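You operate a simulated robot arm through the tools that you are given. There is no shell and no other tool. Be economical: measure what you need, move in short steps, check, and stop when the job is done.

Carry out the task below with a simulated two-armed robot. There is one attempt and no reset: what you move stays moved.

TASK
Wipe up the spill on the desk top with the rag and put it back.
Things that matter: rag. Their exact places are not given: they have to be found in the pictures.

Only the result counts: the job must be done as asked and must still hold three seconds after the hand-in. Knocking over, shifting, dropping, spilling or breaking anything else fails it.

THE ROBOT
Two 7-joint arms with two-finger parallel grippers on one trunk, on a base that drives. Base frame: it is fixed to the floor where the robot stands at the start and does not move with it; the origin is under the middle of the robot, x ahead of it, y to its left, z up; the surface under the hand at the start is at about z = 0.75. Units: m, degrees, N and s.
The left shoulder is at the start at [0.05, 0.209, 1.096], the right one opposite. With the tool pointing down near the work surface each hand reaches from about 0.24 to 0.9 m from the robot's upright axis, wherever it stands, measured 20 degrees to its own side. Payload 4.4 kg a hand.
The TCP of each hand is the grasp point between the finger pads, 0.023 m short of the fingertips. In the tool frame z runs along the fingers and y along their closing line. Largest opening 0.094 m; finger width 0.038, thickness 0.01; the body of the gripper, 0.054 by 0.096 m, starts 0.039 m behind the TCP.
Orientation is that of the tool frame in the base frame, as a unit quaternion [x, y, z, w]. With the fingers straight down and closing along the base's y, the tool's x points along the base's -x, its y along +y and its z along -z.

THE INTERFACE
- The arms move only by the tool send_rows. It takes "left_increments", "right_increments" or both (then of equal length, played together; a hand with none holds still); each is a list of rows, each a list of 7 numbers: the shift along the base's x, y, z in mm, then the turn, a rotation vector about the base's x, y, z in degrees, then the finger opening in mm, from 0 to 94. In form: [[tx, ty, tz, wx, wy, wz, grip], ...]. A call has 1 to 12 rows; each row is the pose to reach, as a shift and turn from the pose commanded when the call began. Rows are played at 5 a second. More than 0.05 m and 8.6 degrees between two rows, or a gripper value outside its range, and nothing of the call is played. A pose out of reach is approached as far as the arm can. The call stops where the force on the tool passes 40 N (or 10 N more than at its start, if that is more) or the arm is blocked; 0.2 s more then pass. Each finger travels about 0.108 m/s and halts on what it meets, pressing with about 42 N; the grip force reading is that of the motor and also rises with nothing between the fingers. The clock runs only during rows and for 0.2 s after the last one: add rows that repeat a pose to give the fingers time. The reply holds the time, the measured pose of the TCP, the force on the tool along the base axes, the opening and the grip force, in the units named above and with some noise, with the torque about the TCP (base axes, N m) and any sound that the robot's microphone picked up.
- Cameras (640 x 400 px; columns grow to the right, rows downward): "scene" is now at [0.1454, -0.0435, 1.2699]; the picture's right is [-0.53, -0.85, 0.00], its down [-0.51, 0.31, -0.80] and it looks along [0.68, -0.42, -0.60] (base axes); focal length 286 px, centre (320, 200). "left" rides on the left gripper at [0.086, -0.016, -0.074] in its tool frame; the picture's right is [0.18, 0.98, 0.00], its down [-0.58, 0.11, -0.81] and it looks along [-0.79, 0.15, 0.59] (tool axes); focal length 243 px, centre (320, 200). "right" rides on the right gripper at [0.086, 0.016, -0.074] in its tool frame; the picture's right is [-0.18, 0.98, 0.00], its down [-0.58, -0.11, -0.81] and it looks along [-0.79, -0.15, 0.59] (tool axes); focal length 243 px, centre (320, 200).
- grab_frame(camera): a new picture of that camera. It takes no simulated time.
- raise_lower(by): slides the trunk up (or, below 0, down) by that many m; the arms and the scene camera ride with it, the base frame stays. It gives what a move gives, with no picture.
- base_move(legs): drives the robot by 1 to 6 legs, each [ahead, left, turn to the left] in m, m and degrees, along the robot's own axes; the way and the turn of a leg run together, so that a leg with both is an arc; at most 1.5 m and 180 degrees a leg. The arms and the cameras ride along, it lands a little off, and it stops where it bumps. It gives what a move gives.
- aim_head(pan, tilt): turns the head with the scene camera to pan (to the left, within 80 degrees either way) and tilt (down, from -29 to 69), counted from straight ahead of the robot. It gives what a move gives.
- measure_at(camera, pixels): there is no depth. For up to 12 entries [column, row, z] of the newest picture of that camera ("zoom" is the newest enlarged one), the place [x, y] in the base frame at which the ray of that pixel passes the height z, good to about 0.003 m, but the place of the scene camera against the robot may be out by one fixed shift of up to 0.012 m in any direction. It takes no simulated time.
- zoom(camera, box): a new picture of the part [left, top, right, bottom] of that camera's present view, enlarged. It takes no simulated time.
- job_done(): hands the job in; it is judged then, once.

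Go step by step. Measure first, check grasps and placings, and put right what went wrong. The budget is 80 turns and 58 pictures, counting those below and the enlarged ones. Unless the task says otherwise, let go and move clear before handing in, and close with one line.

The tools are called after "Emit:" by a JSON object that holds its "fn" and its "kwargs". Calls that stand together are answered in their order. send_rows: Moves the arms, as the interface text tells. Its arguments: {"type":"object","properties":{"left_increments":{"type":"array","items":{"type":"array","items":{"type":"number"}}},"right_increments":{"type":"array","items":{"type":"array","items":{"type":"number"}}}},"required":[]} The other tools are called the same way: raise_lower (by) slides the trunk up or down; base_move (legs) drives the base; aim_head (pan, tilt) turns the head that bears the scene camera; grab_frame (camera) takes a picture; measure_at (camera, pixels) gives the place at which the rays of pixels pass given heights; zoom (camera, box) takes an enlarged picture of a part of a camera's view; job_done () hands the job in.

At the start:

```text
time_s: 0.0
left_ee_pos: [0.6094, -0.0151, 1.0412]
left_ee_rot: [0.0, 1.0, 0.0, 0.0]
left_wrist_force: [0.0, 0.6, 0.5]
left_moment: [-0.03, 0.02, -0.02]
left_opening: 0.0941
left_grasp_force: 0.1
right_ee_pos: [0.4347, -0.5448, 0.9646]
right_ee_rot: [0.0, 1.0, 0.0, 0.0]
right_wrist_force: [0.1, 0.1, -0.4]
right_moment: [0.06, 0.0, 0.0]
right_opening: 0.094
right_grasp_force: 0.1
trunk travel left (down, up): [-0.175, 0.388]
robot x, y, heading: [-0.0006, -0.0004, 0.0]
head pan, tilt: [-31.9, 36.6]
```

scene: 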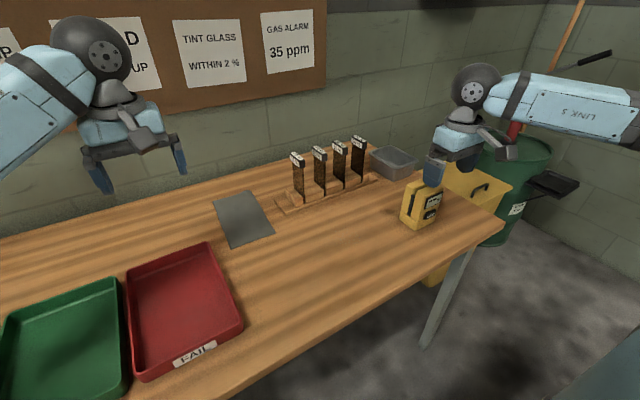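
right: 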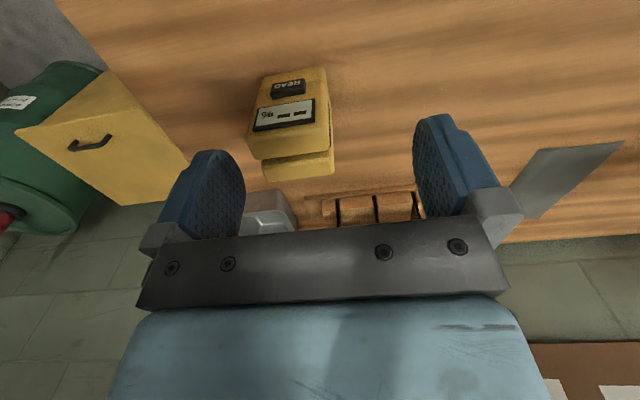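
left: 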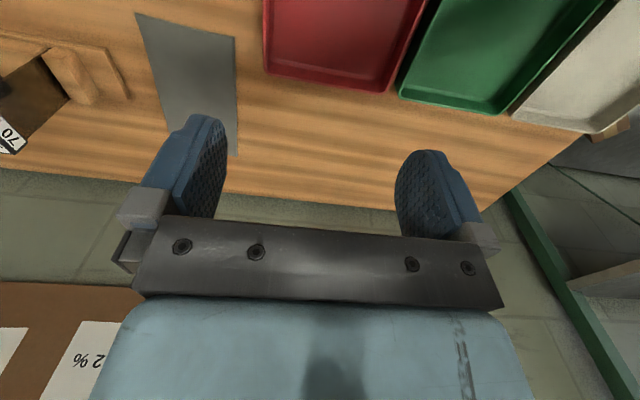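

The first pictures show a bench with trays, a grey mat, slots with cards, a yellow meter and a yellow drawer, but no rag or spill yet. I'll look around with the head.

Emit:
{"fn": "aim_head", "kwargs": {"pan": 30, "tilt": 45}}

Emit:
{"fn": "grab_frame", "kwargs": {"camera": "scene"}}

```text
time_s: 1.3
left_ee_pos: [0.6082, -0.0157, 1.0397]
left_ee_rot: [0.001, 1.0, 0.0, 0.0]
left_wrist_force: [0.7, -0.2, 0.2]
left_moment: [-0.02, 0.02, -0.02]
left_opening: 0.0941
left_grasp_force: 0.0
right_ee_pos: [0.4353, -0.5438, 0.9648]
right_ee_rot: [0.0, 1.0, 0.0, 0.0]
right_wrist_force: [-0.1, -0.4, -0.1]
right_moment: [-0.01, 0.01, -0.03]
right_opening: 0.0938
right_grasp_force: 0.1
trunk travel left (down, up): [-0.175, 0.388]
robot x, y, heading: [0.0026, -0.0016, 0.1]
head pan, tilt: [30.0, 45.0]
```

```text
54 pictures are left
```

scene: 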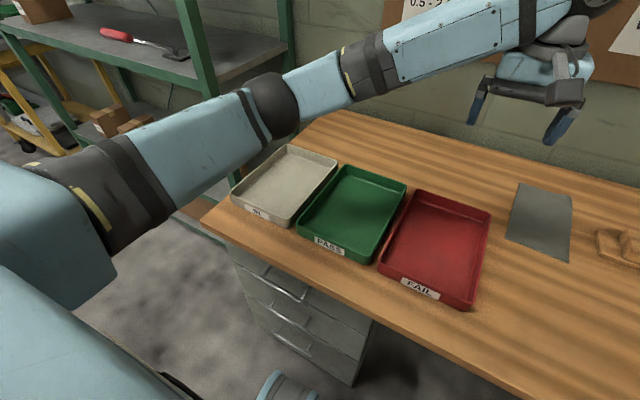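

The desk's left end (trays at 285,185; 350,215; 440,250) has no rag or spill. I'll look to the right and further round.

Emit:
{"fn": "aim_head", "kwargs": {"pan": -65, "tilt": 35}}

Emit:
{"fn": "grab_frame", "kwargs": {"camera": "scene"}}

Emit:
{"fn": "aim_head", "kwargs": {"pan": 70, "tilt": 20}}

Emit:
{"fn": "grab_frame", "kwargs": {"camera": "scene"}}

Emit:
{"fn": "aim_head", "kwargs": {"pan": -15, "tilt": 55}}

Emit:
{"fn": "grab_frame", "kwargs": {"camera": "scene"}}

```text
time_s: 3.0
left_ee_pos: [0.6087, -0.0162, 1.0399]
left_ee_rot: [0.001, 1.0, 0.0, 0.0]
left_wrist_force: [0.2, 0.0, -0.5]
left_moment: [0.01, 0.0, 0.01]
left_opening: 0.0941
left_grasp_force: 0.2
right_ee_pos: [0.4345, -0.5453, 0.9648]
right_ee_rot: [0.0, 1.0, 0.0, -0.001]
right_wrist_force: [-0.1, -0.4, -0.4]
right_moment: [0.0, -0.03, 0.0]
right_opening: 0.0944
right_grasp_force: 0.1
trunk travel left (down, up): [-0.175, 0.388]
robot x, y, heading: [0.0017, -0.0001, -0.1]
head pan, tilt: [-65.0, 35.0]
```

```text
53 pictures are left
```

scene: 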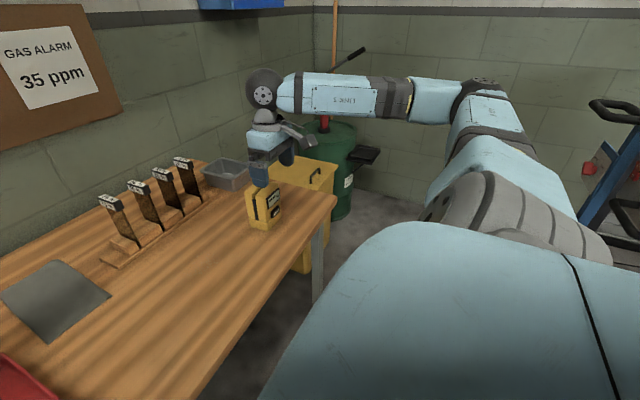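

```text
time_s: 5.2
left_ee_pos: [0.6083, -0.0161, 1.0401]
left_ee_rot: [0.0, 1.0, 0.0, 0.0]
left_wrist_force: [-0.3, 0.4, 0.5]
left_moment: [-0.01, -0.01, -0.04]
left_opening: 0.0941
left_grasp_force: 0.0
right_ee_pos: [0.4332, -0.5445, 0.966]
right_ee_rot: [-0.001, 1.0, 0.0, 0.001]
right_wrist_force: [0.0, -1.0, 0.9]
right_moment: [-0.02, 0.01, 0.03]
right_opening: 0.094
right_grasp_force: 0.1
trunk travel left (down, up): [-0.175, 0.388]
robot x, y, heading: [-0.0007, -0.002, 0.0]
head pan, tilt: [70.0, 20.0]
```

```text
52 pictures are left
```

scene: 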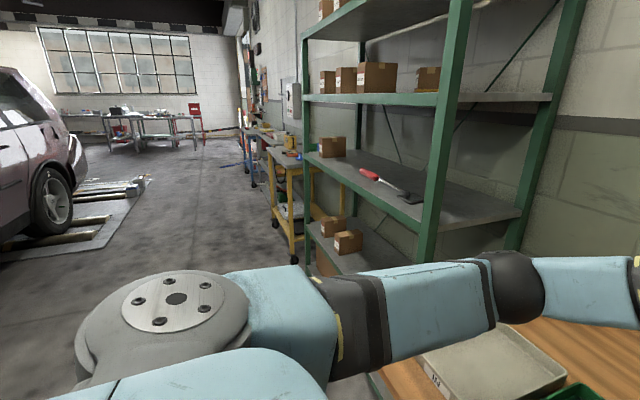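

```text
time_s: 6.8
left_ee_pos: [0.6083, -0.0163, 1.0407]
left_ee_rot: [0.0, 1.0, 0.001, 0.0]
left_wrist_force: [-0.4, 0.1, -0.2]
left_moment: [-0.01, 0.0, -0.04]
left_opening: 0.0943
left_grasp_force: 0.1
right_ee_pos: [0.4348, -0.5456, 0.9659]
right_ee_rot: [0.0, 1.0, 0.0, 0.0]
right_wrist_force: [1.4, -0.7, 1.2]
right_moment: [0.0, 0.0, 0.04]
right_opening: 0.0941
right_grasp_force: 0.1
trunk travel left (down, up): [-0.175, 0.388]
robot x, y, heading: [-0.0002, 0.0016, -0.1]
head pan, tilt: [-15.0, 55.0]
```

```text
51 pictures are left
```

scene: 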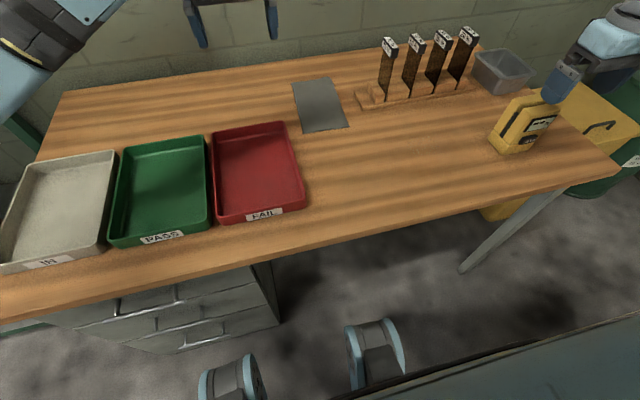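

No rag stands out; the grey sheet at (320,105), the grey bin at (500,70) and the yellow container at (600,120) are candidates. I'll enlarge them.

Emit:
{"fn": "zoom", "kwargs": {"camera": "scene", "box": [260, 20, 640, 257]}}

Emit:
{"fn": "zoom", "kwargs": {"camera": "scene", "box": [0, 80, 380, 317]}}

Emit:
{"fn": "grab_frame", "kwargs": {"camera": "left"}}

```text
1.68 times, centred on (450, 138) of scene
```

zoom: 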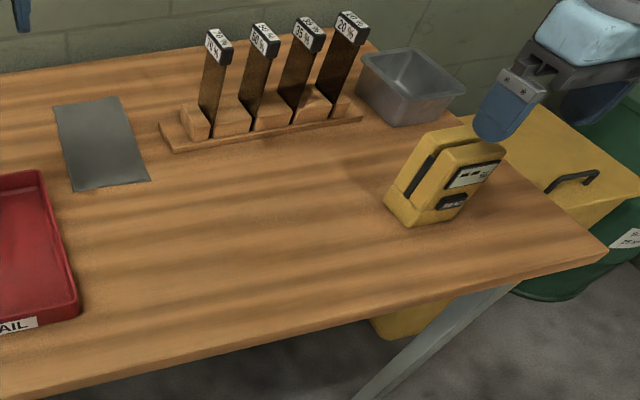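

```text
1.68 times, centred on (190, 198) of scene
```

zoom: 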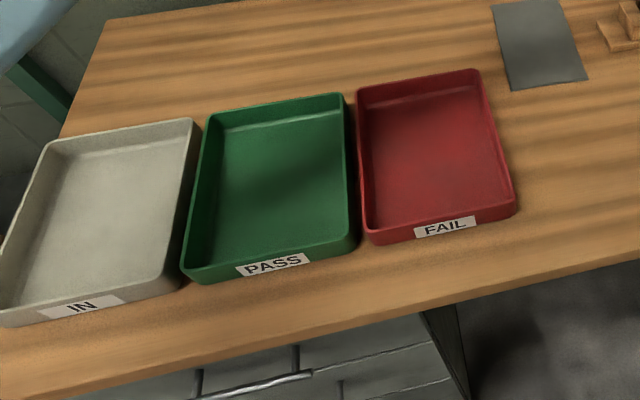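

```text
48 pictures are left
```

left: 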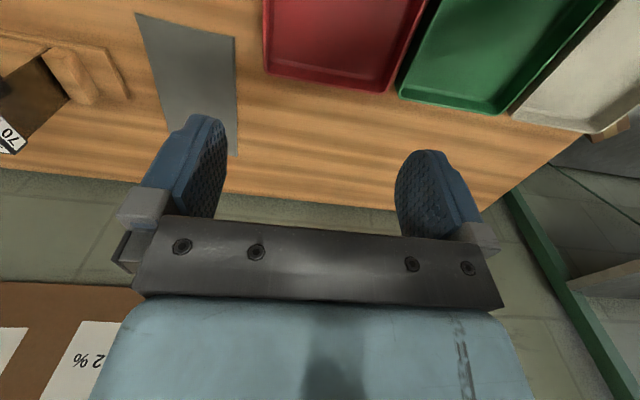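

No spill on this bench; there may be another desk in the hall. I'll look as far round as the head goes.

Emit:
{"fn": "aim_head", "kwargs": {"pan": -80, "tilt": 15}}

Emit:
{"fn": "grab_frame", "kwargs": {"camera": "scene"}}

Emit:
{"fn": "aim_head", "kwargs": {"pan": 80, "tilt": 10}}

Emit:
{"fn": "grab_frame", "kwargs": {"camera": "scene"}}

```text
time_s: 8.2
left_ee_pos: [0.6082, -0.0161, 1.0402]
left_ee_rot: [0.0, 1.0, 0.0, 0.0]
left_wrist_force: [0.4, -0.7, 0.5]
left_moment: [0.01, 0.0, -0.03]
left_opening: 0.0939
left_grasp_force: 0.0
right_ee_pos: [0.4354, -0.5455, 0.9656]
right_ee_rot: [0.0, 1.0, 0.0, 0.0]
right_wrist_force: [0.8, -0.7, 0.6]
right_moment: [-0.02, 0.01, 0.02]
right_opening: 0.0939
right_grasp_force: 0.1
trunk travel left (down, up): [-0.175, 0.388]
robot x, y, heading: [0.0004, 0.0016, -0.0]
head pan, tilt: [-80.0, 15.0]
```

```text
47 pictures are left
```

scene: 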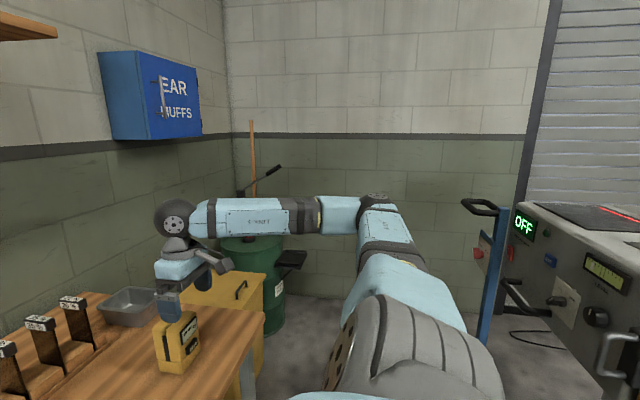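

```text
time_s: 10.6
left_ee_pos: [0.6093, -0.016, 1.0407]
left_ee_rot: [0.0, 1.0, 0.001, 0.0]
left_wrist_force: [-0.5, -0.9, -0.4]
left_moment: [-0.01, 0.01, 0.01]
left_opening: 0.0941
left_grasp_force: 0.0
right_ee_pos: [0.4343, -0.5443, 0.9654]
right_ee_rot: [-0.001, 1.0, 0.0, -0.001]
right_wrist_force: [0.1, 1.0, -0.3]
right_moment: [0.01, 0.03, 0.01]
right_opening: 0.0941
right_grasp_force: 0.0
trunk travel left (down, up): [-0.175, 0.388]
robot x, y, heading: [0.0001, -0.0005, -0.0]
head pan, tilt: [80.0, 10.0]
```

```text
46 pictures are left
```

scene: 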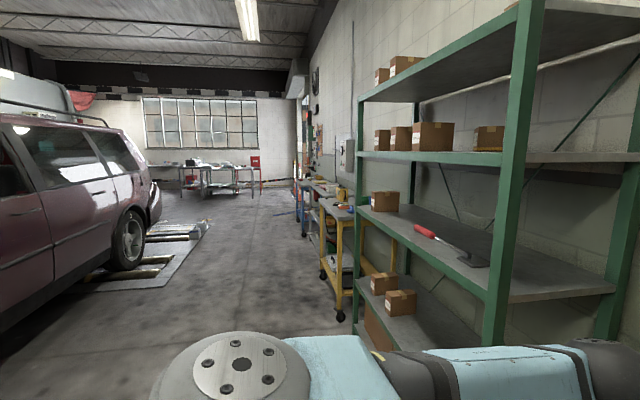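

Behind to the right there is a machine with an "OFF" display (525,225), so more furniture lies behind me. I'll raise the trunk for clearance, then look for floor space before turning.

Emit:
{"fn": "raise_lower", "kwargs": {"by": 0.2}}

Emit:
{"fn": "aim_head", "kwargs": {"pan": -80, "tilt": 35}}

Emit:
{"fn": "grab_frame", "kwargs": {"camera": "scene"}}

```text
time_s: 12.8
left_ee_pos: [0.6085, -0.0168, 1.2398]
left_ee_rot: [0.0, 1.0, 0.0, 0.0]
left_wrist_force: [-0.9, 0.6, -0.5]
left_moment: [-0.04, 0.0, -0.02]
left_opening: 0.094
left_grasp_force: 0.1
right_ee_pos: [0.4349, -0.545, 1.166]
right_ee_rot: [0.0, 1.0, 0.0, 0.0]
right_wrist_force: [-0.4, -0.2, 0.7]
right_moment: [-0.02, 0.02, -0.01]
right_opening: 0.0936
right_grasp_force: 0.1
trunk travel left (down, up): [-0.375, 0.188]
robot x, y, heading: [-0.0015, 0.0002, 0.0]
head pan, tilt: [80.0, 10.0]
```

```text
time_s: 15.2
left_ee_pos: [0.6085, -0.017, 1.2394]
left_ee_rot: [0.0, 1.0, -0.001, -0.001]
left_wrist_force: [-0.7, 0.0, 0.2]
left_moment: [-0.02, 0.02, -0.02]
left_opening: 0.0942
left_grasp_force: 0.1
right_ee_pos: [0.4354, -0.5446, 1.1656]
right_ee_rot: [0.0, 1.0, 0.0, 0.001]
right_wrist_force: [-0.4, -0.2, -0.4]
right_moment: [0.02, -0.02, 0.03]
right_opening: 0.0939
right_grasp_force: 0.0
trunk travel left (down, up): [-0.375, 0.188]
robot x, y, heading: [0.001, 0.0029, -0.1]
head pan, tilt: [-80.0, 35.0]
```

```text
45 pictures are left
```

scene: 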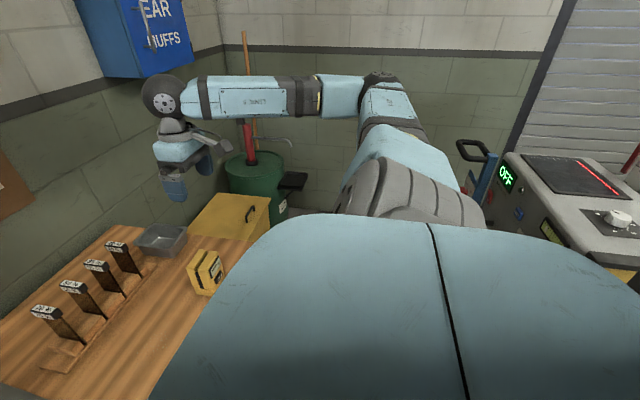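

The machine's near top edge is about (560,260)-(505,195); I'll measure those at plausible heights.

Emit:
{"fn": "measure_at", "kwargs": {"camera": "scene", "pixels": [[508, 155, 0.9], [508, 155, 1.0], [508, 155, 1.1], [580, 255, 0.9], [580, 255, 1.0], [580, 255, 1.1], [489, 195, 0.7], [200, 290, 0.75], [50, 345, 0.75]]}}

```text
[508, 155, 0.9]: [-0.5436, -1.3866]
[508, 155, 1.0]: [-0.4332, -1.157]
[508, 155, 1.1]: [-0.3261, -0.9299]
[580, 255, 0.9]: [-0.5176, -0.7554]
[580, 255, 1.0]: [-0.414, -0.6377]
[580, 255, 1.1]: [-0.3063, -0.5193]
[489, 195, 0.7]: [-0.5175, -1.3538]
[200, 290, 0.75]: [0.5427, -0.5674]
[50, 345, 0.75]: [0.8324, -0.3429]
```

The machine stands close behind (front edge near x≈-0.45), so I'll raise fully and turn in place in steps, arms above everything.

Emit:
{"fn": "raise_lower", "kwargs": {"by": 0.18}}

Emit:
{"fn": "base_move", "kwargs": {"legs": [[0, 0, -45]]}}

Emit:
{"fn": "grab_frame", "kwargs": {"camera": "scene"}}

```text
time_s: 17.2
left_ee_pos: [0.6082, -0.016, 1.42]
left_ee_rot: [0.0, 1.0, 0.0, 0.0]
left_wrist_force: [0.3, 0.1, 0.9]
left_moment: [-0.01, -0.01, -0.01]
left_opening: 0.094
left_grasp_force: 0.0
right_ee_pos: [0.4339, -0.5444, 1.3445]
right_ee_rot: [0.0, 1.0, 0.0, 0.0]
right_wrist_force: [0.2, 0.3, 0.7]
right_moment: [0.02, 0.04, -0.02]
right_opening: 0.0941
right_grasp_force: 0.0
trunk travel left (down, up): [-0.555, 0.008]
robot x, y, heading: [0.0016, -0.0014, 0.1]
head pan, tilt: [-80.0, 35.0]
```

```text
time_s: 19.7
left_ee_pos: [0.4203, -0.4406, 1.4203]
left_ee_rot: [0.382, 0.924, 0.0, 0.0]
left_wrist_force: [0.4, 0.8, 0.4]
left_moment: [-0.03, -0.03, -0.01]
left_opening: 0.0939
left_grasp_force: 0.1
right_ee_pos: [-0.0749, -0.6922, 1.3463]
right_ee_rot: [0.382, 0.924, 0.0, -0.001]
right_wrist_force: [-0.3, 0.0, 0.1]
right_moment: [-0.02, 0.01, 0.02]
right_opening: 0.0939
right_grasp_force: 0.1
trunk travel left (down, up): [-0.555, 0.008]
robot x, y, heading: [-0.0017, -0.0008, -45.2]
head pan, tilt: [-80.0, 35.0]
```

```text
44 pictures are left
```

scene: 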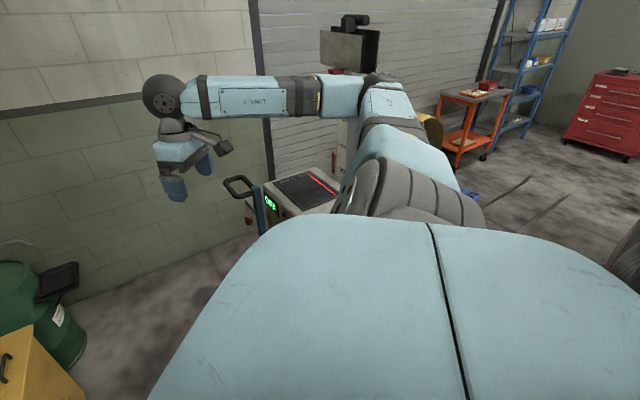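

The turn was free; the machine (300,190) stands apart and beyond are carts. I'll turn further and look at what is behind the start pose.

Emit:
{"fn": "base_move", "kwargs": {"legs": [[0, 0, -75]]}}

Emit:
{"fn": "aim_head", "kwargs": {"pan": 0, "tilt": 30}}

Emit:
{"fn": "grab_frame", "kwargs": {"camera": "scene"}}

Emit:
{"fn": "aim_head", "kwargs": {"pan": -70, "tilt": 30}}

Emit:
{"fn": "grab_frame", "kwargs": {"camera": "scene"}}

```text
time_s: 23.3
left_ee_pos: [-0.3131, -0.522, 1.42]
left_ee_rot: [0.864, 0.504, 0.0, 0.0]
left_wrist_force: [0.5, -0.1, 0.2]
left_moment: [-0.03, 0.01, 0.02]
left_opening: 0.094
left_grasp_force: 0.1
right_ee_pos: [-0.6877, -0.1124, 1.3448]
right_ee_rot: [0.863, 0.504, 0.0, 0.0]
right_wrist_force: [0.4, 0.2, -0.4]
right_moment: [-0.01, -0.03, 0.02]
right_opening: 0.0939
right_grasp_force: 0.0
trunk travel left (down, up): [-0.555, 0.008]
robot x, y, heading: [-0.0001, -0.0003, -119.4]
head pan, tilt: [-80.0, 35.0]
```

```text
time_s: 24.9
left_ee_pos: [-0.3127, -0.5221, 1.4205]
left_ee_rot: [0.863, 0.505, 0.0, 0.0]
left_wrist_force: [-0.4, 0.9, -0.9]
left_moment: [-0.01, -0.04, 0.0]
left_opening: 0.0939
left_grasp_force: 0.0
right_ee_pos: [-0.6884, -0.1115, 1.346]
right_ee_rot: [0.864, 0.504, -0.001, 0.001]
right_wrist_force: [-0.3, 1.6, -0.3]
right_moment: [0.0, -0.01, 0.0]
right_opening: 0.0942
right_grasp_force: 0.1
trunk travel left (down, up): [-0.555, 0.008]
robot x, y, heading: [-0.0009, 0.0018, -119.6]
head pan, tilt: [0.0, 30.0]
```

```text
43 pictures are left
```

scene: 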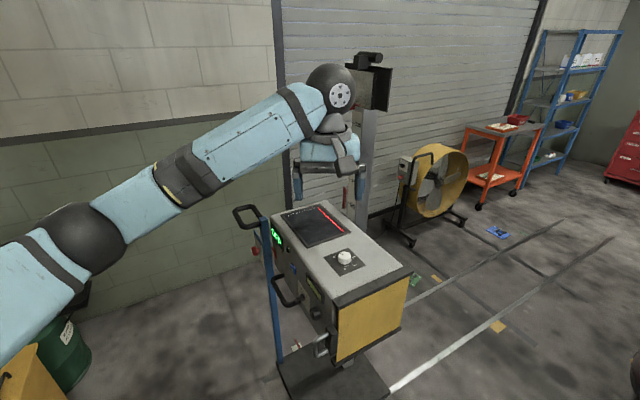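

```text
time_s: 26.3
left_ee_pos: [-0.3127, -0.5226, 1.4199]
left_ee_rot: [0.864, 0.504, 0.0, 0.001]
left_wrist_force: [0.1, -0.7, 0.0]
left_moment: [-0.02, -0.02, -0.02]
left_opening: 0.0942
left_grasp_force: 0.1
right_ee_pos: [-0.6878, -0.111, 1.3461]
right_ee_rot: [0.863, 0.505, 0.0, 0.0]
right_wrist_force: [0.5, -0.7, 0.4]
right_moment: [0.01, 0.02, -0.02]
right_opening: 0.094
right_grasp_force: 0.1
trunk travel left (down, up): [-0.555, 0.008]
robot x, y, heading: [-0.0036, 0.0024, -119.5]
head pan, tilt: [-70.0, 30.0]
```

```text
42 pictures are left
```

scene: 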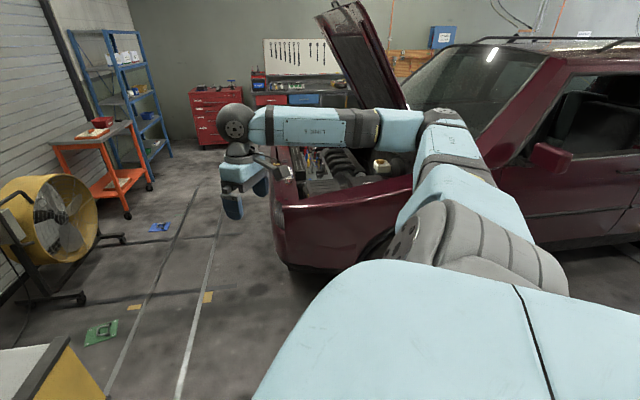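

No other desk: only a machine, fan, cart and car. So the bench is the desk; I'll turn back and inspect it and its surroundings from high up.

Emit:
{"fn": "base_move", "kwargs": {"legs": [[0, 0, 75]]}}

Emit:
{"fn": "aim_head", "kwargs": {"pan": 0, "tilt": 40}}

Emit:
{"fn": "grab_frame", "kwargs": {"camera": "scene"}}

Emit:
{"fn": "zoom", "kwargs": {"camera": "scene", "box": [0, 100, 320, 300]}}

```text
time_s: 29.9
left_ee_pos: [0.4207, -0.4402, 1.4195]
left_ee_rot: [0.381, 0.925, 0.0, 0.0]
left_wrist_force: [0.8, 0.3, -0.9]
left_moment: [0.0, -0.03, 0.01]
left_opening: 0.0941
left_grasp_force: 0.1
right_ee_pos: [-0.0759, -0.6936, 1.3441]
right_ee_rot: [0.381, 0.924, 0.0, 0.001]
right_wrist_force: [-0.1, 0.2, 0.0]
right_moment: [0.0, 0.01, -0.01]
right_opening: 0.0941
right_grasp_force: 0.0
trunk travel left (down, up): [-0.555, 0.008]
robot x, y, heading: [0.0008, -0.0018, -44.8]
head pan, tilt: [-70.0, 30.0]
```

```text
time_s: 31.3
left_ee_pos: [0.4207, -0.4415, 1.4197]
left_ee_rot: [0.381, 0.925, 0.0, 0.0]
left_wrist_force: [0.9, 0.4, -0.2]
left_moment: [-0.01, 0.0, -0.03]
left_opening: 0.0941
left_grasp_force: 0.0
right_ee_pos: [-0.0748, -0.6934, 1.3459]
right_ee_rot: [0.381, 0.925, 0.0, -0.001]
right_wrist_force: [0.9, 0.0, -0.1]
right_moment: [-0.02, 0.04, -0.02]
right_opening: 0.0942
right_grasp_force: 0.1
trunk travel left (down, up): [-0.555, 0.008]
robot x, y, heading: [-0.0027, -0.0005, -44.8]
head pan, tilt: [0.0, 40.0]
```

```text
41 pictures are left
```

scene: 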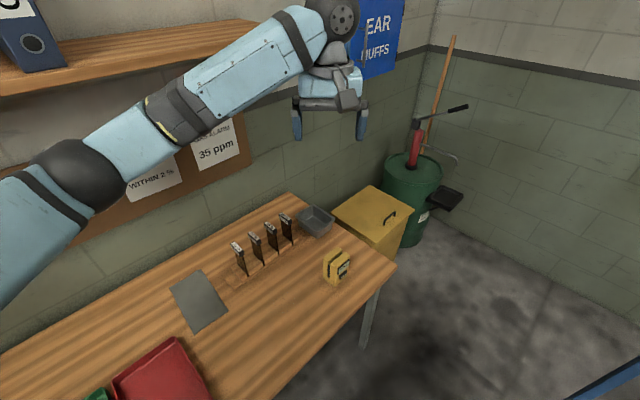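

```text
2.00 times, centred on (160, 200) of scene
```

zoom: 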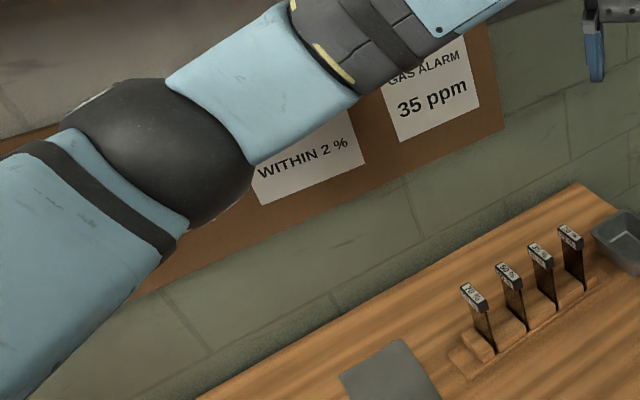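

A wall shelf with binders hangs above the desk (top left) and the yellow bin has a lid handle (390,215). I'll face the desk again and look at the shelf and the desk's left half from up here.

Emit:
{"fn": "base_move", "kwargs": {"legs": [[0, 0, 45]]}}

Emit:
{"fn": "aim_head", "kwargs": {"pan": 0, "tilt": 10}}

Emit:
{"fn": "grab_frame", "kwargs": {"camera": "scene"}}

Emit:
{"fn": "aim_head", "kwargs": {"pan": -5, "tilt": 60}}

Emit:
{"fn": "grab_frame", "kwargs": {"camera": "scene"}}

```text
time_s: 33.7
left_ee_pos: [0.6091, -0.0188, 1.4201]
left_ee_rot: [0.002, 1.0, -0.001, 0.0]
left_wrist_force: [-0.7, -1.2, -0.6]
left_moment: [-0.04, -0.02, -0.03]
left_opening: 0.0938
left_grasp_force: 0.0
right_ee_pos: [0.4329, -0.5464, 1.3437]
right_ee_rot: [0.002, 1.0, 0.0, 0.0]
right_wrist_force: [0.0, 0.3, 0.4]
right_moment: [0.0, -0.03, -0.01]
right_opening: 0.0939
right_grasp_force: 0.1
trunk travel left (down, up): [-0.555, 0.008]
robot x, y, heading: [-0.0002, 0.0005, -0.2]
head pan, tilt: [0.0, 40.0]
```

```text
time_s: 34.7
left_ee_pos: [0.6085, -0.0189, 1.4196]
left_ee_rot: [0.002, 1.0, 0.0, 0.0]
left_wrist_force: [0.4, 1.0, -0.5]
left_moment: [-0.02, -0.01, -0.05]
left_opening: 0.0943
left_grasp_force: 0.0
right_ee_pos: [0.4323, -0.547, 1.3458]
right_ee_rot: [0.002, 1.0, 0.0, 0.0]
right_wrist_force: [0.1, 0.4, 0.1]
right_moment: [0.0, 0.01, -0.02]
right_opening: 0.0939
right_grasp_force: 0.0
trunk travel left (down, up): [-0.555, 0.008]
robot x, y, heading: [-0.0011, -0.0016, -0.0]
head pan, tilt: [0.0, 10.0]
```

```text
39 pictures are left
```

scene: 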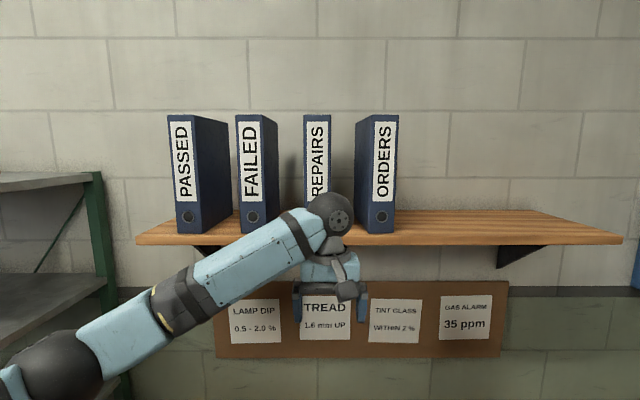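

```text
time_s: 35.9
left_ee_pos: [0.6089, -0.0194, 1.4204]
left_ee_rot: [0.001, 1.0, 0.001, 0.001]
left_wrist_force: [0.6, 0.2, -0.6]
left_moment: [-0.02, -0.01, -0.01]
left_opening: 0.0938
left_grasp_force: 0.1
right_ee_pos: [0.433, -0.5458, 1.3456]
right_ee_rot: [0.002, 1.0, 0.001, 0.0]
right_wrist_force: [0.9, 0.1, -0.3]
right_moment: [-0.02, -0.01, 0.0]
right_opening: 0.0941
right_grasp_force: 0.0
trunk travel left (down, up): [-0.555, 0.008]
robot x, y, heading: [0.0016, -0.0026, -0.2]
head pan, tilt: [-5.0, 60.0]
```

```text
38 pictures are left
```

scene: 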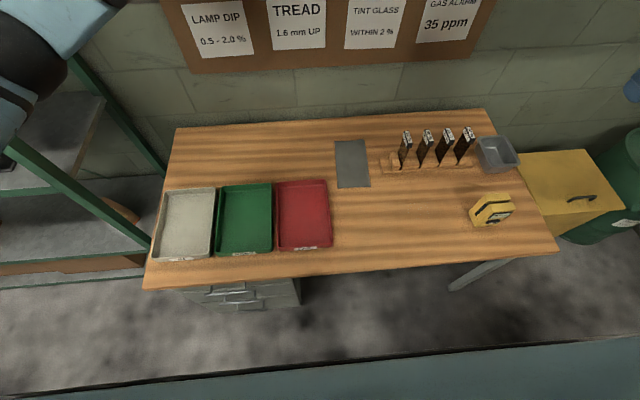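

The whole desk is in view, and nothing obvious. I'll enlarge tightly the grey bin/sheet area (340-530,120-240) and the trays.

Emit:
{"fn": "zoom", "kwargs": {"camera": "scene", "box": [440, 110, 600, 210]}}

Emit:
{"fn": "zoom", "kwargs": {"camera": "scene", "box": [310, 120, 470, 220]}}

Emit:
{"fn": "zoom", "kwargs": {"camera": "scene", "box": [0, 150, 160, 250]}}

```text
4.00 times, centred on (520, 160) of scene
```

zoom: 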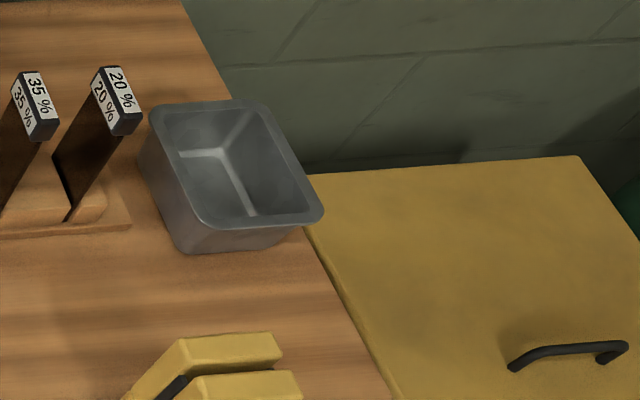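

```text
4.00 times, centred on (390, 170) of scene
```

zoom: 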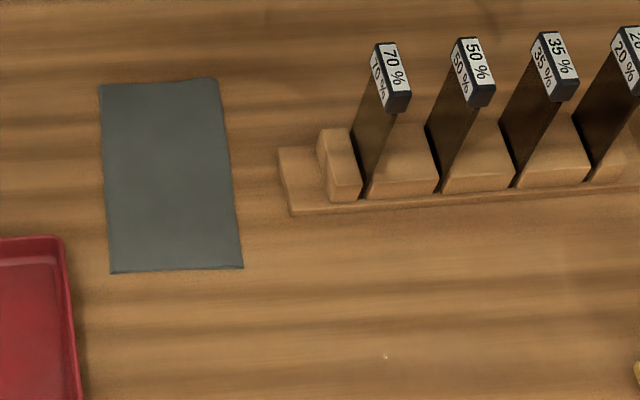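

```text
4.00 times, centred on (80, 200) of scene
```

zoom: 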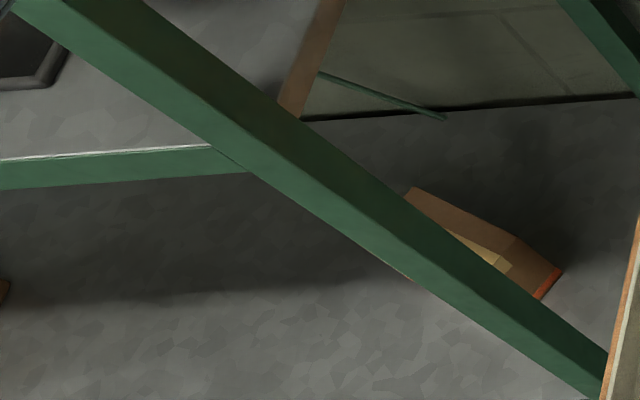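

The grey sheet (352,163) has cloth-like, slightly wavy edges: likely the rag. A tiny glint at (406,209) may be a clear spill; enlarging there.

Emit:
{"fn": "zoom", "kwargs": {"camera": "scene", "box": [360, 180, 472, 250]}}

Emit:
{"fn": "zoom", "kwargs": {"camera": "scene", "box": [325, 130, 389, 170]}}

```text
5.71 times, centred on (416, 215) of scene
```

zoom: 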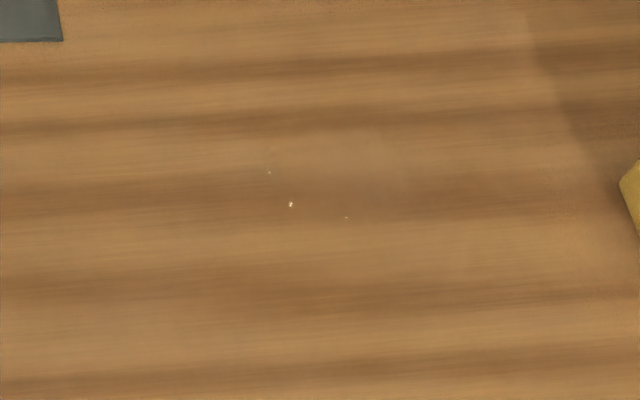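

```text
10.00 times, centred on (357, 150) of scene
```

zoom: 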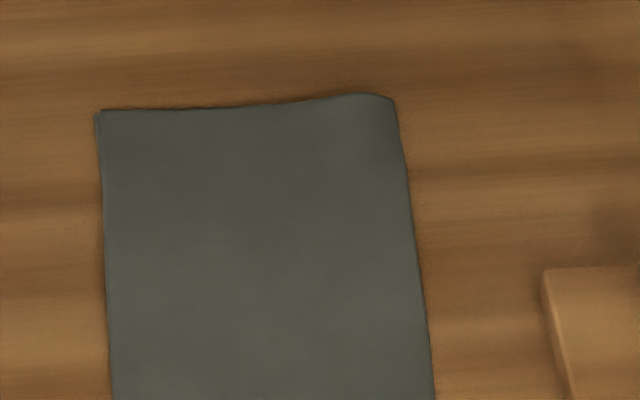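

The sheet is the rag (curled corner at (364,139)). Sparkles around (406-421,210-218) suggest a clear puddle; measuring both.

Emit:
{"fn": "measure_at", "kwargs": {"camera": "scene", "pixels": [[335, 141, 0.752], [364, 140, 0.755], [370, 187, 0.752], [337, 188, 0.752], [411, 215, 0.75], [407, 210, 0.75], [421, 218, 0.75], [472, 226, 0.75], [333, 247, 0.78], [382, 173, 0.75], [555, 250, 0.75], [145, 290, 0.75]]}}

Emit:
{"fn": "raise_lower", "kwargs": {"by": -0.38}}

Emit:
{"fn": "aim_head", "kwargs": {"pan": -25, "tilt": 45}}

Emit:
{"fn": "zoom", "kwargs": {"camera": "scene", "box": [160, 60, 480, 260]}}

```text
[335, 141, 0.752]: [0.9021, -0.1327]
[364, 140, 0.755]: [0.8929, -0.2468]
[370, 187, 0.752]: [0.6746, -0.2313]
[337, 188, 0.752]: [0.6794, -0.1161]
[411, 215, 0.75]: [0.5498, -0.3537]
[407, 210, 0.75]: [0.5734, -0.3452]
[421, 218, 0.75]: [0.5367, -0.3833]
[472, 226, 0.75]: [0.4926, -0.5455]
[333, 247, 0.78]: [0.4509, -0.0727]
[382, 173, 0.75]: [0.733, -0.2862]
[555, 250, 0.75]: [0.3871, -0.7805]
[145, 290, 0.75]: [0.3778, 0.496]
```

```text
time_s: 39.5
left_ee_pos: [0.6094, -0.0179, 1.0407]
left_ee_rot: [0.002, 1.0, 0.0, 0.0]
left_wrist_force: [-0.4, -0.4, -0.8]
left_moment: [0.01, -0.03, 0.0]
left_opening: 0.0939
left_grasp_force: 0.1
right_ee_pos: [0.4312, -0.5454, 0.9656]
right_ee_rot: [0.001, 1.0, 0.0, -0.001]
right_wrist_force: [-0.1, 0.3, -0.1]
right_moment: [-0.02, 0.01, 0.01]
right_opening: 0.094
right_grasp_force: 0.0
trunk travel left (down, up): [-0.175, 0.388]
robot x, y, heading: [-0.0015, 0.0044, -0.2]
head pan, tilt: [-5.0, 60.0]
```

```text
time_s: 40.4
left_ee_pos: [0.609, -0.0171, 1.0403]
left_ee_rot: [0.001, 1.0, 0.0, 0.0]
left_wrist_force: [0.1, 0.0, -0.2]
left_moment: [0.0, -0.01, 0.01]
left_opening: 0.0939
left_grasp_force: 0.0
right_ee_pos: [0.4331, -0.5449, 0.965]
right_ee_rot: [0.003, 1.0, 0.0, 0.0]
right_wrist_force: [-0.1, -0.5, 1.0]
right_moment: [0.01, -0.01, 0.01]
right_opening: 0.0939
right_grasp_force: 0.0
trunk travel left (down, up): [-0.175, 0.388]
robot x, y, heading: [-0.0022, 0.0022, -0.0]
head pan, tilt: [-25.0, 45.0]
```

```text
2.00 times, centred on (320, 160) of scene
```

zoom: 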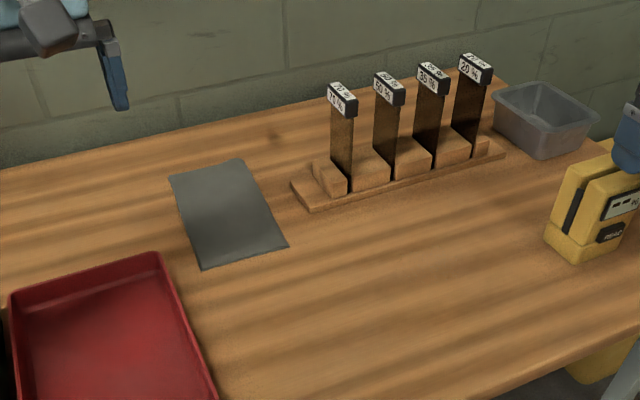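

Nothing distinct from this angle. I'll bring the right hand camera near the suspected spill at (0.55,-0.36) for a grazing look.

Emit:
{"fn": "send_rows", "kwargs": {"right_increments": [[-25, 45, 0, 0, 0, 0, 94], [-50, 90, 0, 0, 0, 0, 94], [-83, 130, 0, 0, 0, 0, 94], [-93, 160, -20, 0, 0, 0, 94], [-93, 160, -60, 0, 0, 0, 94]]}}

Emit:
{"fn": "grab_frame", "kwargs": {"camera": "right"}}

```text
refused: row 1 steps farther than a row can; nothing moved
```

```text
31 pictures are left
```

right: 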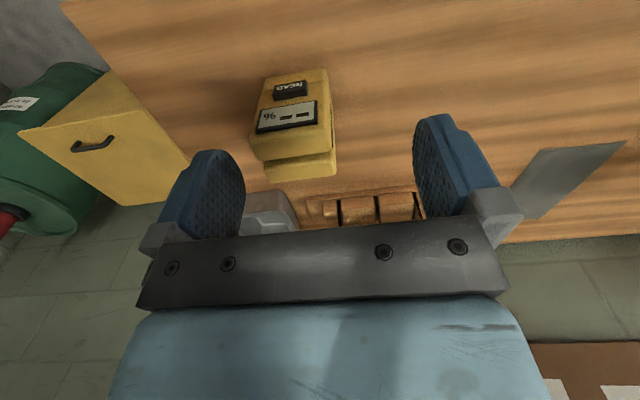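

Row step was slightly over 50 mm; resending with smaller steps.

Emit:
{"fn": "send_rows", "kwargs": {"right_increments": [[-20, 40, 0, 0, 0, 0, 94], [-40, 80, 0, 0, 0, 0, 94], [-60, 120, 0, 0, 0, 0, 94], [-85, 155, 0, 0, 0, 0, 94], [-93, 160, -40, 0, 0, 0, 94], [-93, 160, -70, 0, 0, 0, 94]]}}

Emit:
{"fn": "grab_frame", "kwargs": {"camera": "right"}}

```text
time_s: 41.8
left_ee_pos: [0.609, -0.017, 1.039]
left_ee_rot: [0.002, 1.0, 0.0, 0.001]
left_wrist_force: [-0.3, -0.5, -0.7]
left_moment: [-0.03, 0.03, -0.02]
left_opening: 0.094
left_grasp_force: 0.1
right_ee_pos: [0.3412, -0.3857, 0.8908]
right_ee_rot: [0.001, 1.0, 0.0, 0.001]
right_wrist_force: [0.1, -0.5, -0.1]
right_moment: [0.01, -0.03, 0.01]
right_opening: 0.0939
right_grasp_force: 0.0
trunk travel left (down, up): [-0.175, 0.388]
robot x, y, heading: [0.0014, -0.0032, -0.2]
head pan, tilt: [-25.0, 45.0]
```

```text
30 pictures are left
```

right: 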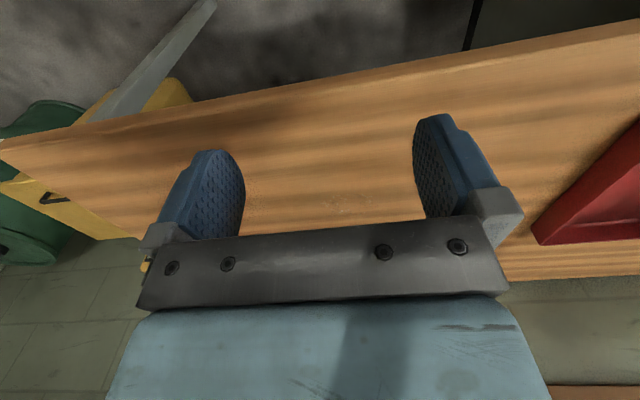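

A faint light patch shows at (345,205) between the fingers; enlarging.

Emit:
{"fn": "zoom", "kwargs": {"camera": "right", "box": [240, 120, 420, 232]}}

Emit:
{"fn": "measure_at", "kwargs": {"camera": "right", "pixels": [[345, 205, 0.75], [320, 200, 0.75], [370, 205, 0.75], [345, 180, 0.75]]}}

```text
3.56 times, centred on (330, 176) of right
```

zoom: 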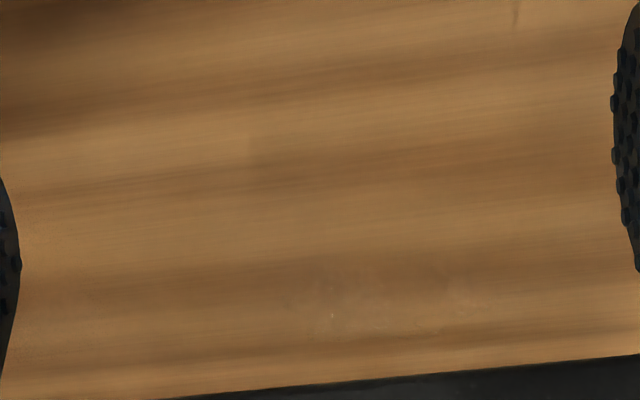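

```text
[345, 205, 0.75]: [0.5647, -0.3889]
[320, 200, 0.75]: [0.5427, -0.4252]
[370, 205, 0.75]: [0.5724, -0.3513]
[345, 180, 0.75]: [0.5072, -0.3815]
```

A faint glossy patch does appear at (320-380,195-215). I'll move the hand back for a clearer unobstructed look and enlarge it.

Emit:
{"fn": "send_rows", "kwargs": {"right_increments": [[0, 0, 40, 0, 0, 0, 94], [-30, 0, 80, 0, 0, 0, 94], [-30, 0, 80, 0, 7, 0, 94], [-30, 0, 80, 0, 14, 0, 94], [-30, 0, 80, 0, 20, 0, 94]]}}

Emit:
{"fn": "zoom", "kwargs": {"camera": "right", "box": [240, 70, 420, 182]}}

Emit:
{"fn": "zoom", "kwargs": {"camera": "scene", "box": [240, 130, 400, 230]}}

```text
time_s: 43.0
left_ee_pos: [0.6081, -0.0184, 1.0398]
left_ee_rot: [0.002, 1.0, 0.0, 0.0]
left_wrist_force: [0.3, 0.3, -0.2]
left_moment: [0.0, -0.02, 0.0]
left_opening: 0.0941
left_grasp_force: 0.0
right_ee_pos: [0.3091, -0.3848, 0.975]
right_ee_rot: [0.001, 0.985, -0.001, -0.174]
right_wrist_force: [0.3, -0.1, -0.3]
right_moment: [0.0, 0.03, 0.0]
right_opening: 0.0942
right_grasp_force: 0.1
right hand out of reach, approached as far as the arm can: row 2
trunk travel left (down, up): [-0.175, 0.388]
robot x, y, heading: [-0.0017, -0.0032, -0.2]
head pan, tilt: [-25.0, 45.0]
```

```text
3.56 times, centred on (330, 126) of right
```

zoom: 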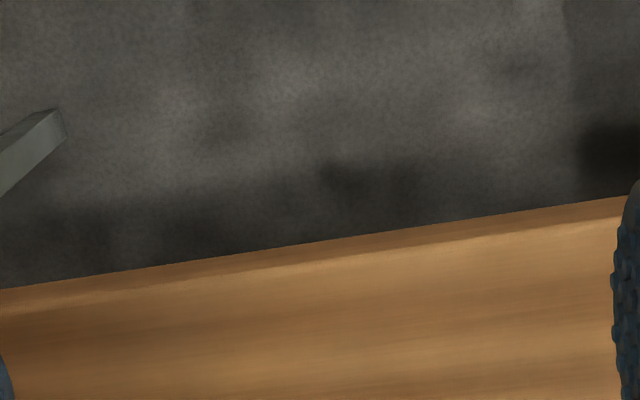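

```text
4.00 times, centred on (320, 180) of scene
```

zoom: 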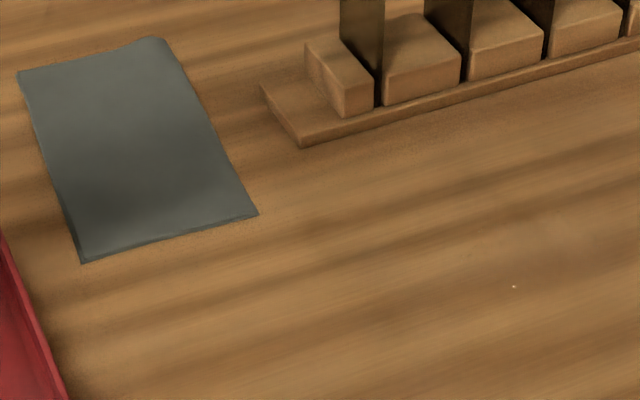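

In the scene enlargement a faint blob begins near (450-640,210-300), i.e. scene (355-410,182-205). Enlarging that.

Emit:
{"fn": "zoom", "kwargs": {"camera": "scene", "box": [310, 140, 470, 240]}}

```text
4.00 times, centred on (390, 190) of scene
```

zoom: 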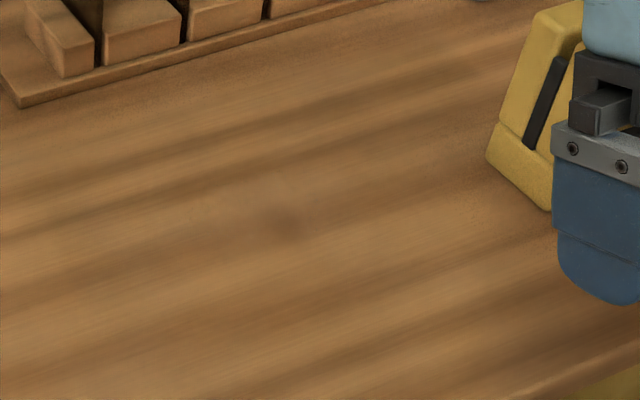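

The blurred wet patch is visible at about (185-370,165-275) of this enlargement, centre (275,220). Measuring it.

Emit:
{"fn": "measure_at", "kwargs": {"camera": "zoom", "pixels": [[275, 220, 0.75], [185, 215, 0.75], [370, 215, 0.75], [275, 165, 0.75], [275, 280, 0.75], [234, 284, 0.75], [490, 150, 0.75], [550, 208, 0.75], [15, 105, 0.75]]}}

```text
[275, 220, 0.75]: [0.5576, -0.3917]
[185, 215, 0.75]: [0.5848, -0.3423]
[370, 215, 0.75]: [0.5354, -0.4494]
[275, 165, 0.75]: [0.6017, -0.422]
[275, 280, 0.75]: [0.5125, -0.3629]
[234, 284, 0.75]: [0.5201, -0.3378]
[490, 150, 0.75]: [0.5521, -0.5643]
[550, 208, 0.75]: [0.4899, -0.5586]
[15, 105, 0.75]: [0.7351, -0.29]
```

The spill is a clear patch centred ≈(0.56,-0.39), radius ≈0.06; rag spans x 0.68–0.90, y -0.12…-0.245. I'll move the left hand aside and bring the right hand over the rag, upright.

Emit:
{"fn": "send_rows", "kwargs": {"left_increments": [[-20, 40, 0, 0, 0, 0, 94], [-40, 80, 0, 0, 0, 0, 94], [-60, 120, 0, 0, 0, 0, 94], [-80, 160, 0, 0, 0, 0, 94], [-100, 200, 0, 0, 0, 0, 94], [-100, 200, 0, 0, 0, 0, 94], [-100, 200, 0, 0, 0, 0, 94], [-100, 200, 0, 0, 0, 0, 94]], "right_increments": [[0, 40, 0, 0, -5, 0, 94], [0, 80, 0, 0, -10, 0, 94], [0, 120, 0, 0, -15, 0, 94], [0, 160, 0, 0, -20, 0, 94], [10, 205, 0, 0, -20, 0, 94], [55, 205, 0, 0, -20, 0, 94], [100, 205, 0, 0, -20, 0, 94], [145, 205, 0, 0, -20, 0, 94]]}}

Emit:
{"fn": "send_rows", "kwargs": {"right_increments": [[45, 0, 0, 0, 0, 0, 94], [90, 0, 0, 0, 0, 0, 94], [135, 0, 0, 0, 0, 0, 94], [180, 0, 0, 0, 0, 0, 94], [180, 0, 0, 0, 0, 0, 94]]}}

Emit:
{"fn": "grab_frame", "kwargs": {"camera": "right"}}

```text
time_s: 44.8
left_ee_pos: [0.5067, 0.1821, 1.041]
left_ee_rot: [0.001, 1.0, -0.001, 0.001]
left_wrist_force: [-0.1, 0.4, 0.3]
left_moment: [0.01, 0.02, -0.03]
left_opening: 0.094
left_grasp_force: 0.0
right_ee_pos: [0.4539, -0.1854, 0.9728]
right_ee_rot: [0.002, 1.0, 0.0, 0.0]
right_wrist_force: [-0.8, 0.1, -0.8]
right_moment: [0.02, -0.01, 0.03]
right_opening: 0.0943
right_grasp_force: 0.1
right hand out of reach, approached as far as the arm can: row 3, 4
trunk travel left (down, up): [-0.175, 0.388]
robot x, y, heading: [0.0011, 0.0018, -0.2]
head pan, tilt: [-25.0, 45.0]
```

```text
time_s: 46.0
left_ee_pos: [0.5062, 0.1825, 1.0415]
left_ee_rot: [0.002, 1.0, 0.0, 0.001]
left_wrist_force: [0.0, -0.4, -0.1]
left_moment: [0.0, -0.03, 0.01]
left_opening: 0.094
left_grasp_force: 0.0
right_ee_pos: [0.6344, -0.1814, 0.9756]
right_ee_rot: [0.001, 1.0, 0.001, 0.0]
right_wrist_force: [-0.2, -0.1, -0.7]
right_moment: [0.0, -0.02, 0.03]
right_opening: 0.0937
right_grasp_force: 0.0
trunk travel left (down, up): [-0.175, 0.388]
robot x, y, heading: [0.0005, -0.0003, -0.0]
head pan, tilt: [-25.0, 45.0]
```

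```text
25 pictures are left
```

right: 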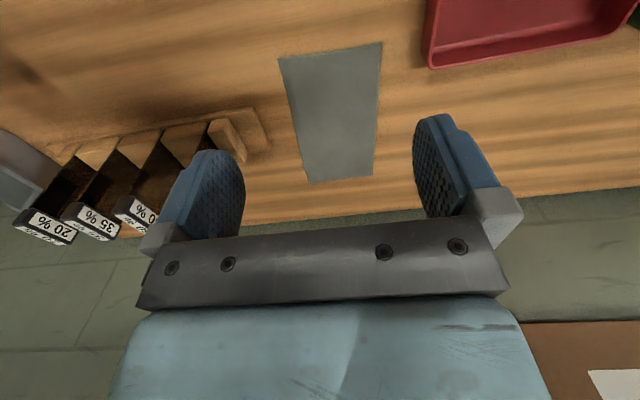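

The rag is plain at (280-380,45-180). Measuring its corners with this camera.

Emit:
{"fn": "measure_at", "kwargs": {"camera": "right", "pixels": [[278, 58, 0.753], [382, 42, 0.753], [374, 177, 0.753], [306, 183, 0.755], [270, 145, 0.765], [430, 68, 0.79]]}}

Emit:
{"fn": "zoom", "kwargs": {"camera": "right", "box": [250, 20, 442, 140]}}

```text
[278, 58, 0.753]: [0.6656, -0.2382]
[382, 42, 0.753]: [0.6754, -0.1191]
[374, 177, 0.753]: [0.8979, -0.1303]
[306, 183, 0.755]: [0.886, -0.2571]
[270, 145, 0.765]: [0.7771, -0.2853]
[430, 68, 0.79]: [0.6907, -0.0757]
```

```text
3.33 times, centred on (346, 80) of right
```

zoom: 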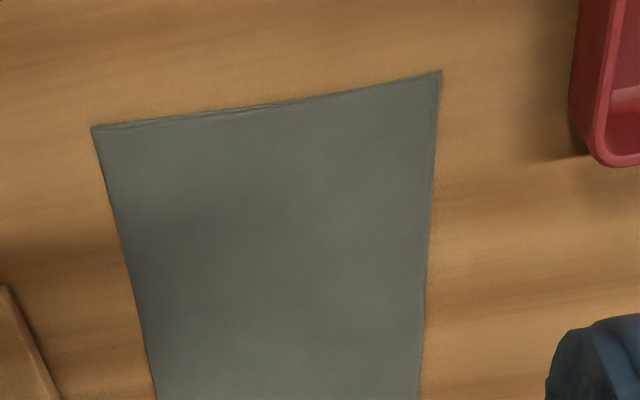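

Rag centre is ≈(0.78,-0.186). I'll go over it and descend to just above contact.

Emit:
{"fn": "send_rows", "kwargs": {"right_increments": [[45, 0, 0, 0, 0, 0, 80], [90, -2, 0, 0, 0, 0, 80], [136, -3, 0, 0, 0, 0, 80], [136, -3, -45, 0, 0, 0, 80], [136, -3, -90, 0, 0, 0, 80], [136, -3, -135, 0, 0, 0, 80], [136, -3, -170, 0, 0, 0, 80], [136, -3, -185, 0, 0, 0, 80], [136, -3, -190, 0, 0, 0, 80]]}}

Emit:
{"fn": "grab_frame", "kwargs": {"camera": "right"}}

```text
time_s: 48.0
left_ee_pos: [0.5063, 0.1835, 1.0415]
left_ee_rot: [0.002, 1.0, 0.0, 0.0]
left_wrist_force: [0.1, 0.4, 0.3]
left_moment: [-0.02, 0.02, 0.02]
left_opening: 0.0941
left_grasp_force: 0.0
right_ee_pos: [0.7714, -0.1836, 0.7853]
right_ee_rot: [0.003, 1.0, 0.0, -0.001]
right_wrist_force: [-0.1, -0.1, -0.6]
right_moment: [0.02, -0.02, 0.02]
right_opening: 0.0801
right_grasp_force: 0.0
trunk travel left (down, up): [-0.175, 0.388]
robot x, y, heading: [-0.0015, 0.0015, -0.4]
head pan, tilt: [-25.0, 45.0]
```

```text
23 pictures are left
```

right: 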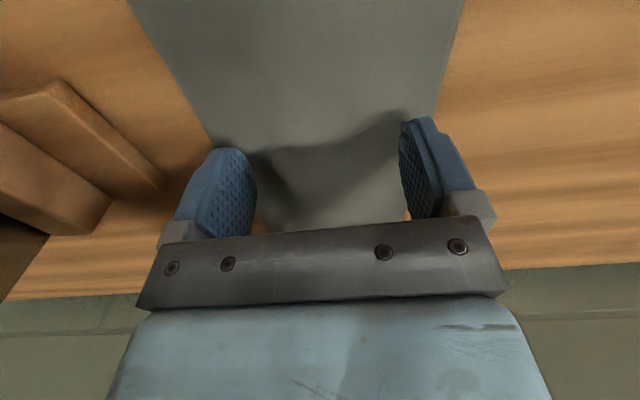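

Fingers straddle within the rag, about 9 mm above it. Descending gently until contact.

Emit:
{"fn": "send_rows", "kwargs": {"right_increments": [[0, 0, -4, 0, 0, 0, 80], [0, 0, -7, 0, 0, 0, 80], [0, 0, -10, 0, 0, 0, 80], [0, 0, -10, 0, 0, 0, 80]]}}

```text
time_s: 49.0
left_ee_pos: [0.5065, 0.183, 1.0415]
left_ee_rot: [0.002, 1.0, 0.0, 0.0]
left_wrist_force: [0.5, -0.1, -0.6]
left_moment: [-0.04, 0.03, -0.01]
left_opening: 0.0939
left_grasp_force: 0.0
right_ee_pos: [0.7716, -0.1841, 0.7759]
right_ee_rot: [0.002, 1.0, 0.0, 0.0]
right_wrist_force: [-0.8, -1.0, 2.2]
right_moment: [0.11, 0.0, 0.03]
right_opening: 0.08
right_grasp_force: 0.0
trunk travel left (down, up): [-0.175, 0.388]
robot x, y, heading: [-0.0019, -0.0015, 0.1]
head pan, tilt: [-25.0, 45.0]
```

Light contact at z≈0.776 (2 N). Pressing 2 mm more and closing to bunch the cloth.

Emit:
{"fn": "send_rows", "kwargs": {"right_increments": [[0, 0, -2, 0, 0, 0, 80], [0, 0, -2, 0, 0, 0, 60], [0, 0, -2, 0, 0, 0, 40], [0, 0, -2, 0, 0, 0, 20], [0, 0, -2, 0, 0, 0, 0], [0, 0, -2, 0, 0, 0, 0], [0, 0, -2, 0, 0, 0, 0]]}}

Emit:
{"fn": "grab_frame", "kwargs": {"camera": "right"}}

```text
time_s: 50.6
left_ee_pos: [0.5043, 0.1831, 1.0424]
left_ee_rot: [0.001, 1.0, 0.0, 0.002]
left_wrist_force: [-0.1, 0.6, 0.3]
left_moment: [-0.02, -0.01, 0.01]
left_opening: 0.094
left_grasp_force: 0.0
right_ee_pos: [0.7709, -0.183, 0.7746]
right_ee_rot: [0.001, 1.0, 0.0, 0.002]
right_wrist_force: [1.0, 2.9, 16.3]
right_moment: [0.13, -0.09, 0.0]
right_opening: 0.0042
right_grasp_force: 42.4
trunk travel left (down, up): [-0.175, 0.388]
robot x, y, heading: [0.0017, 0.0025, -0.2]
head pan, tilt: [-25.0, 45.0]
```

```text
22 pictures are left
```

right: 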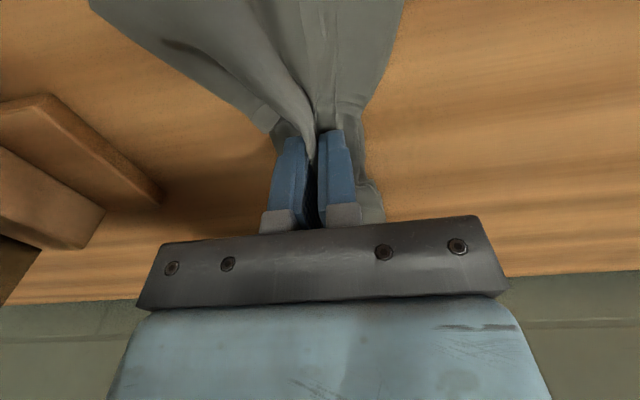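

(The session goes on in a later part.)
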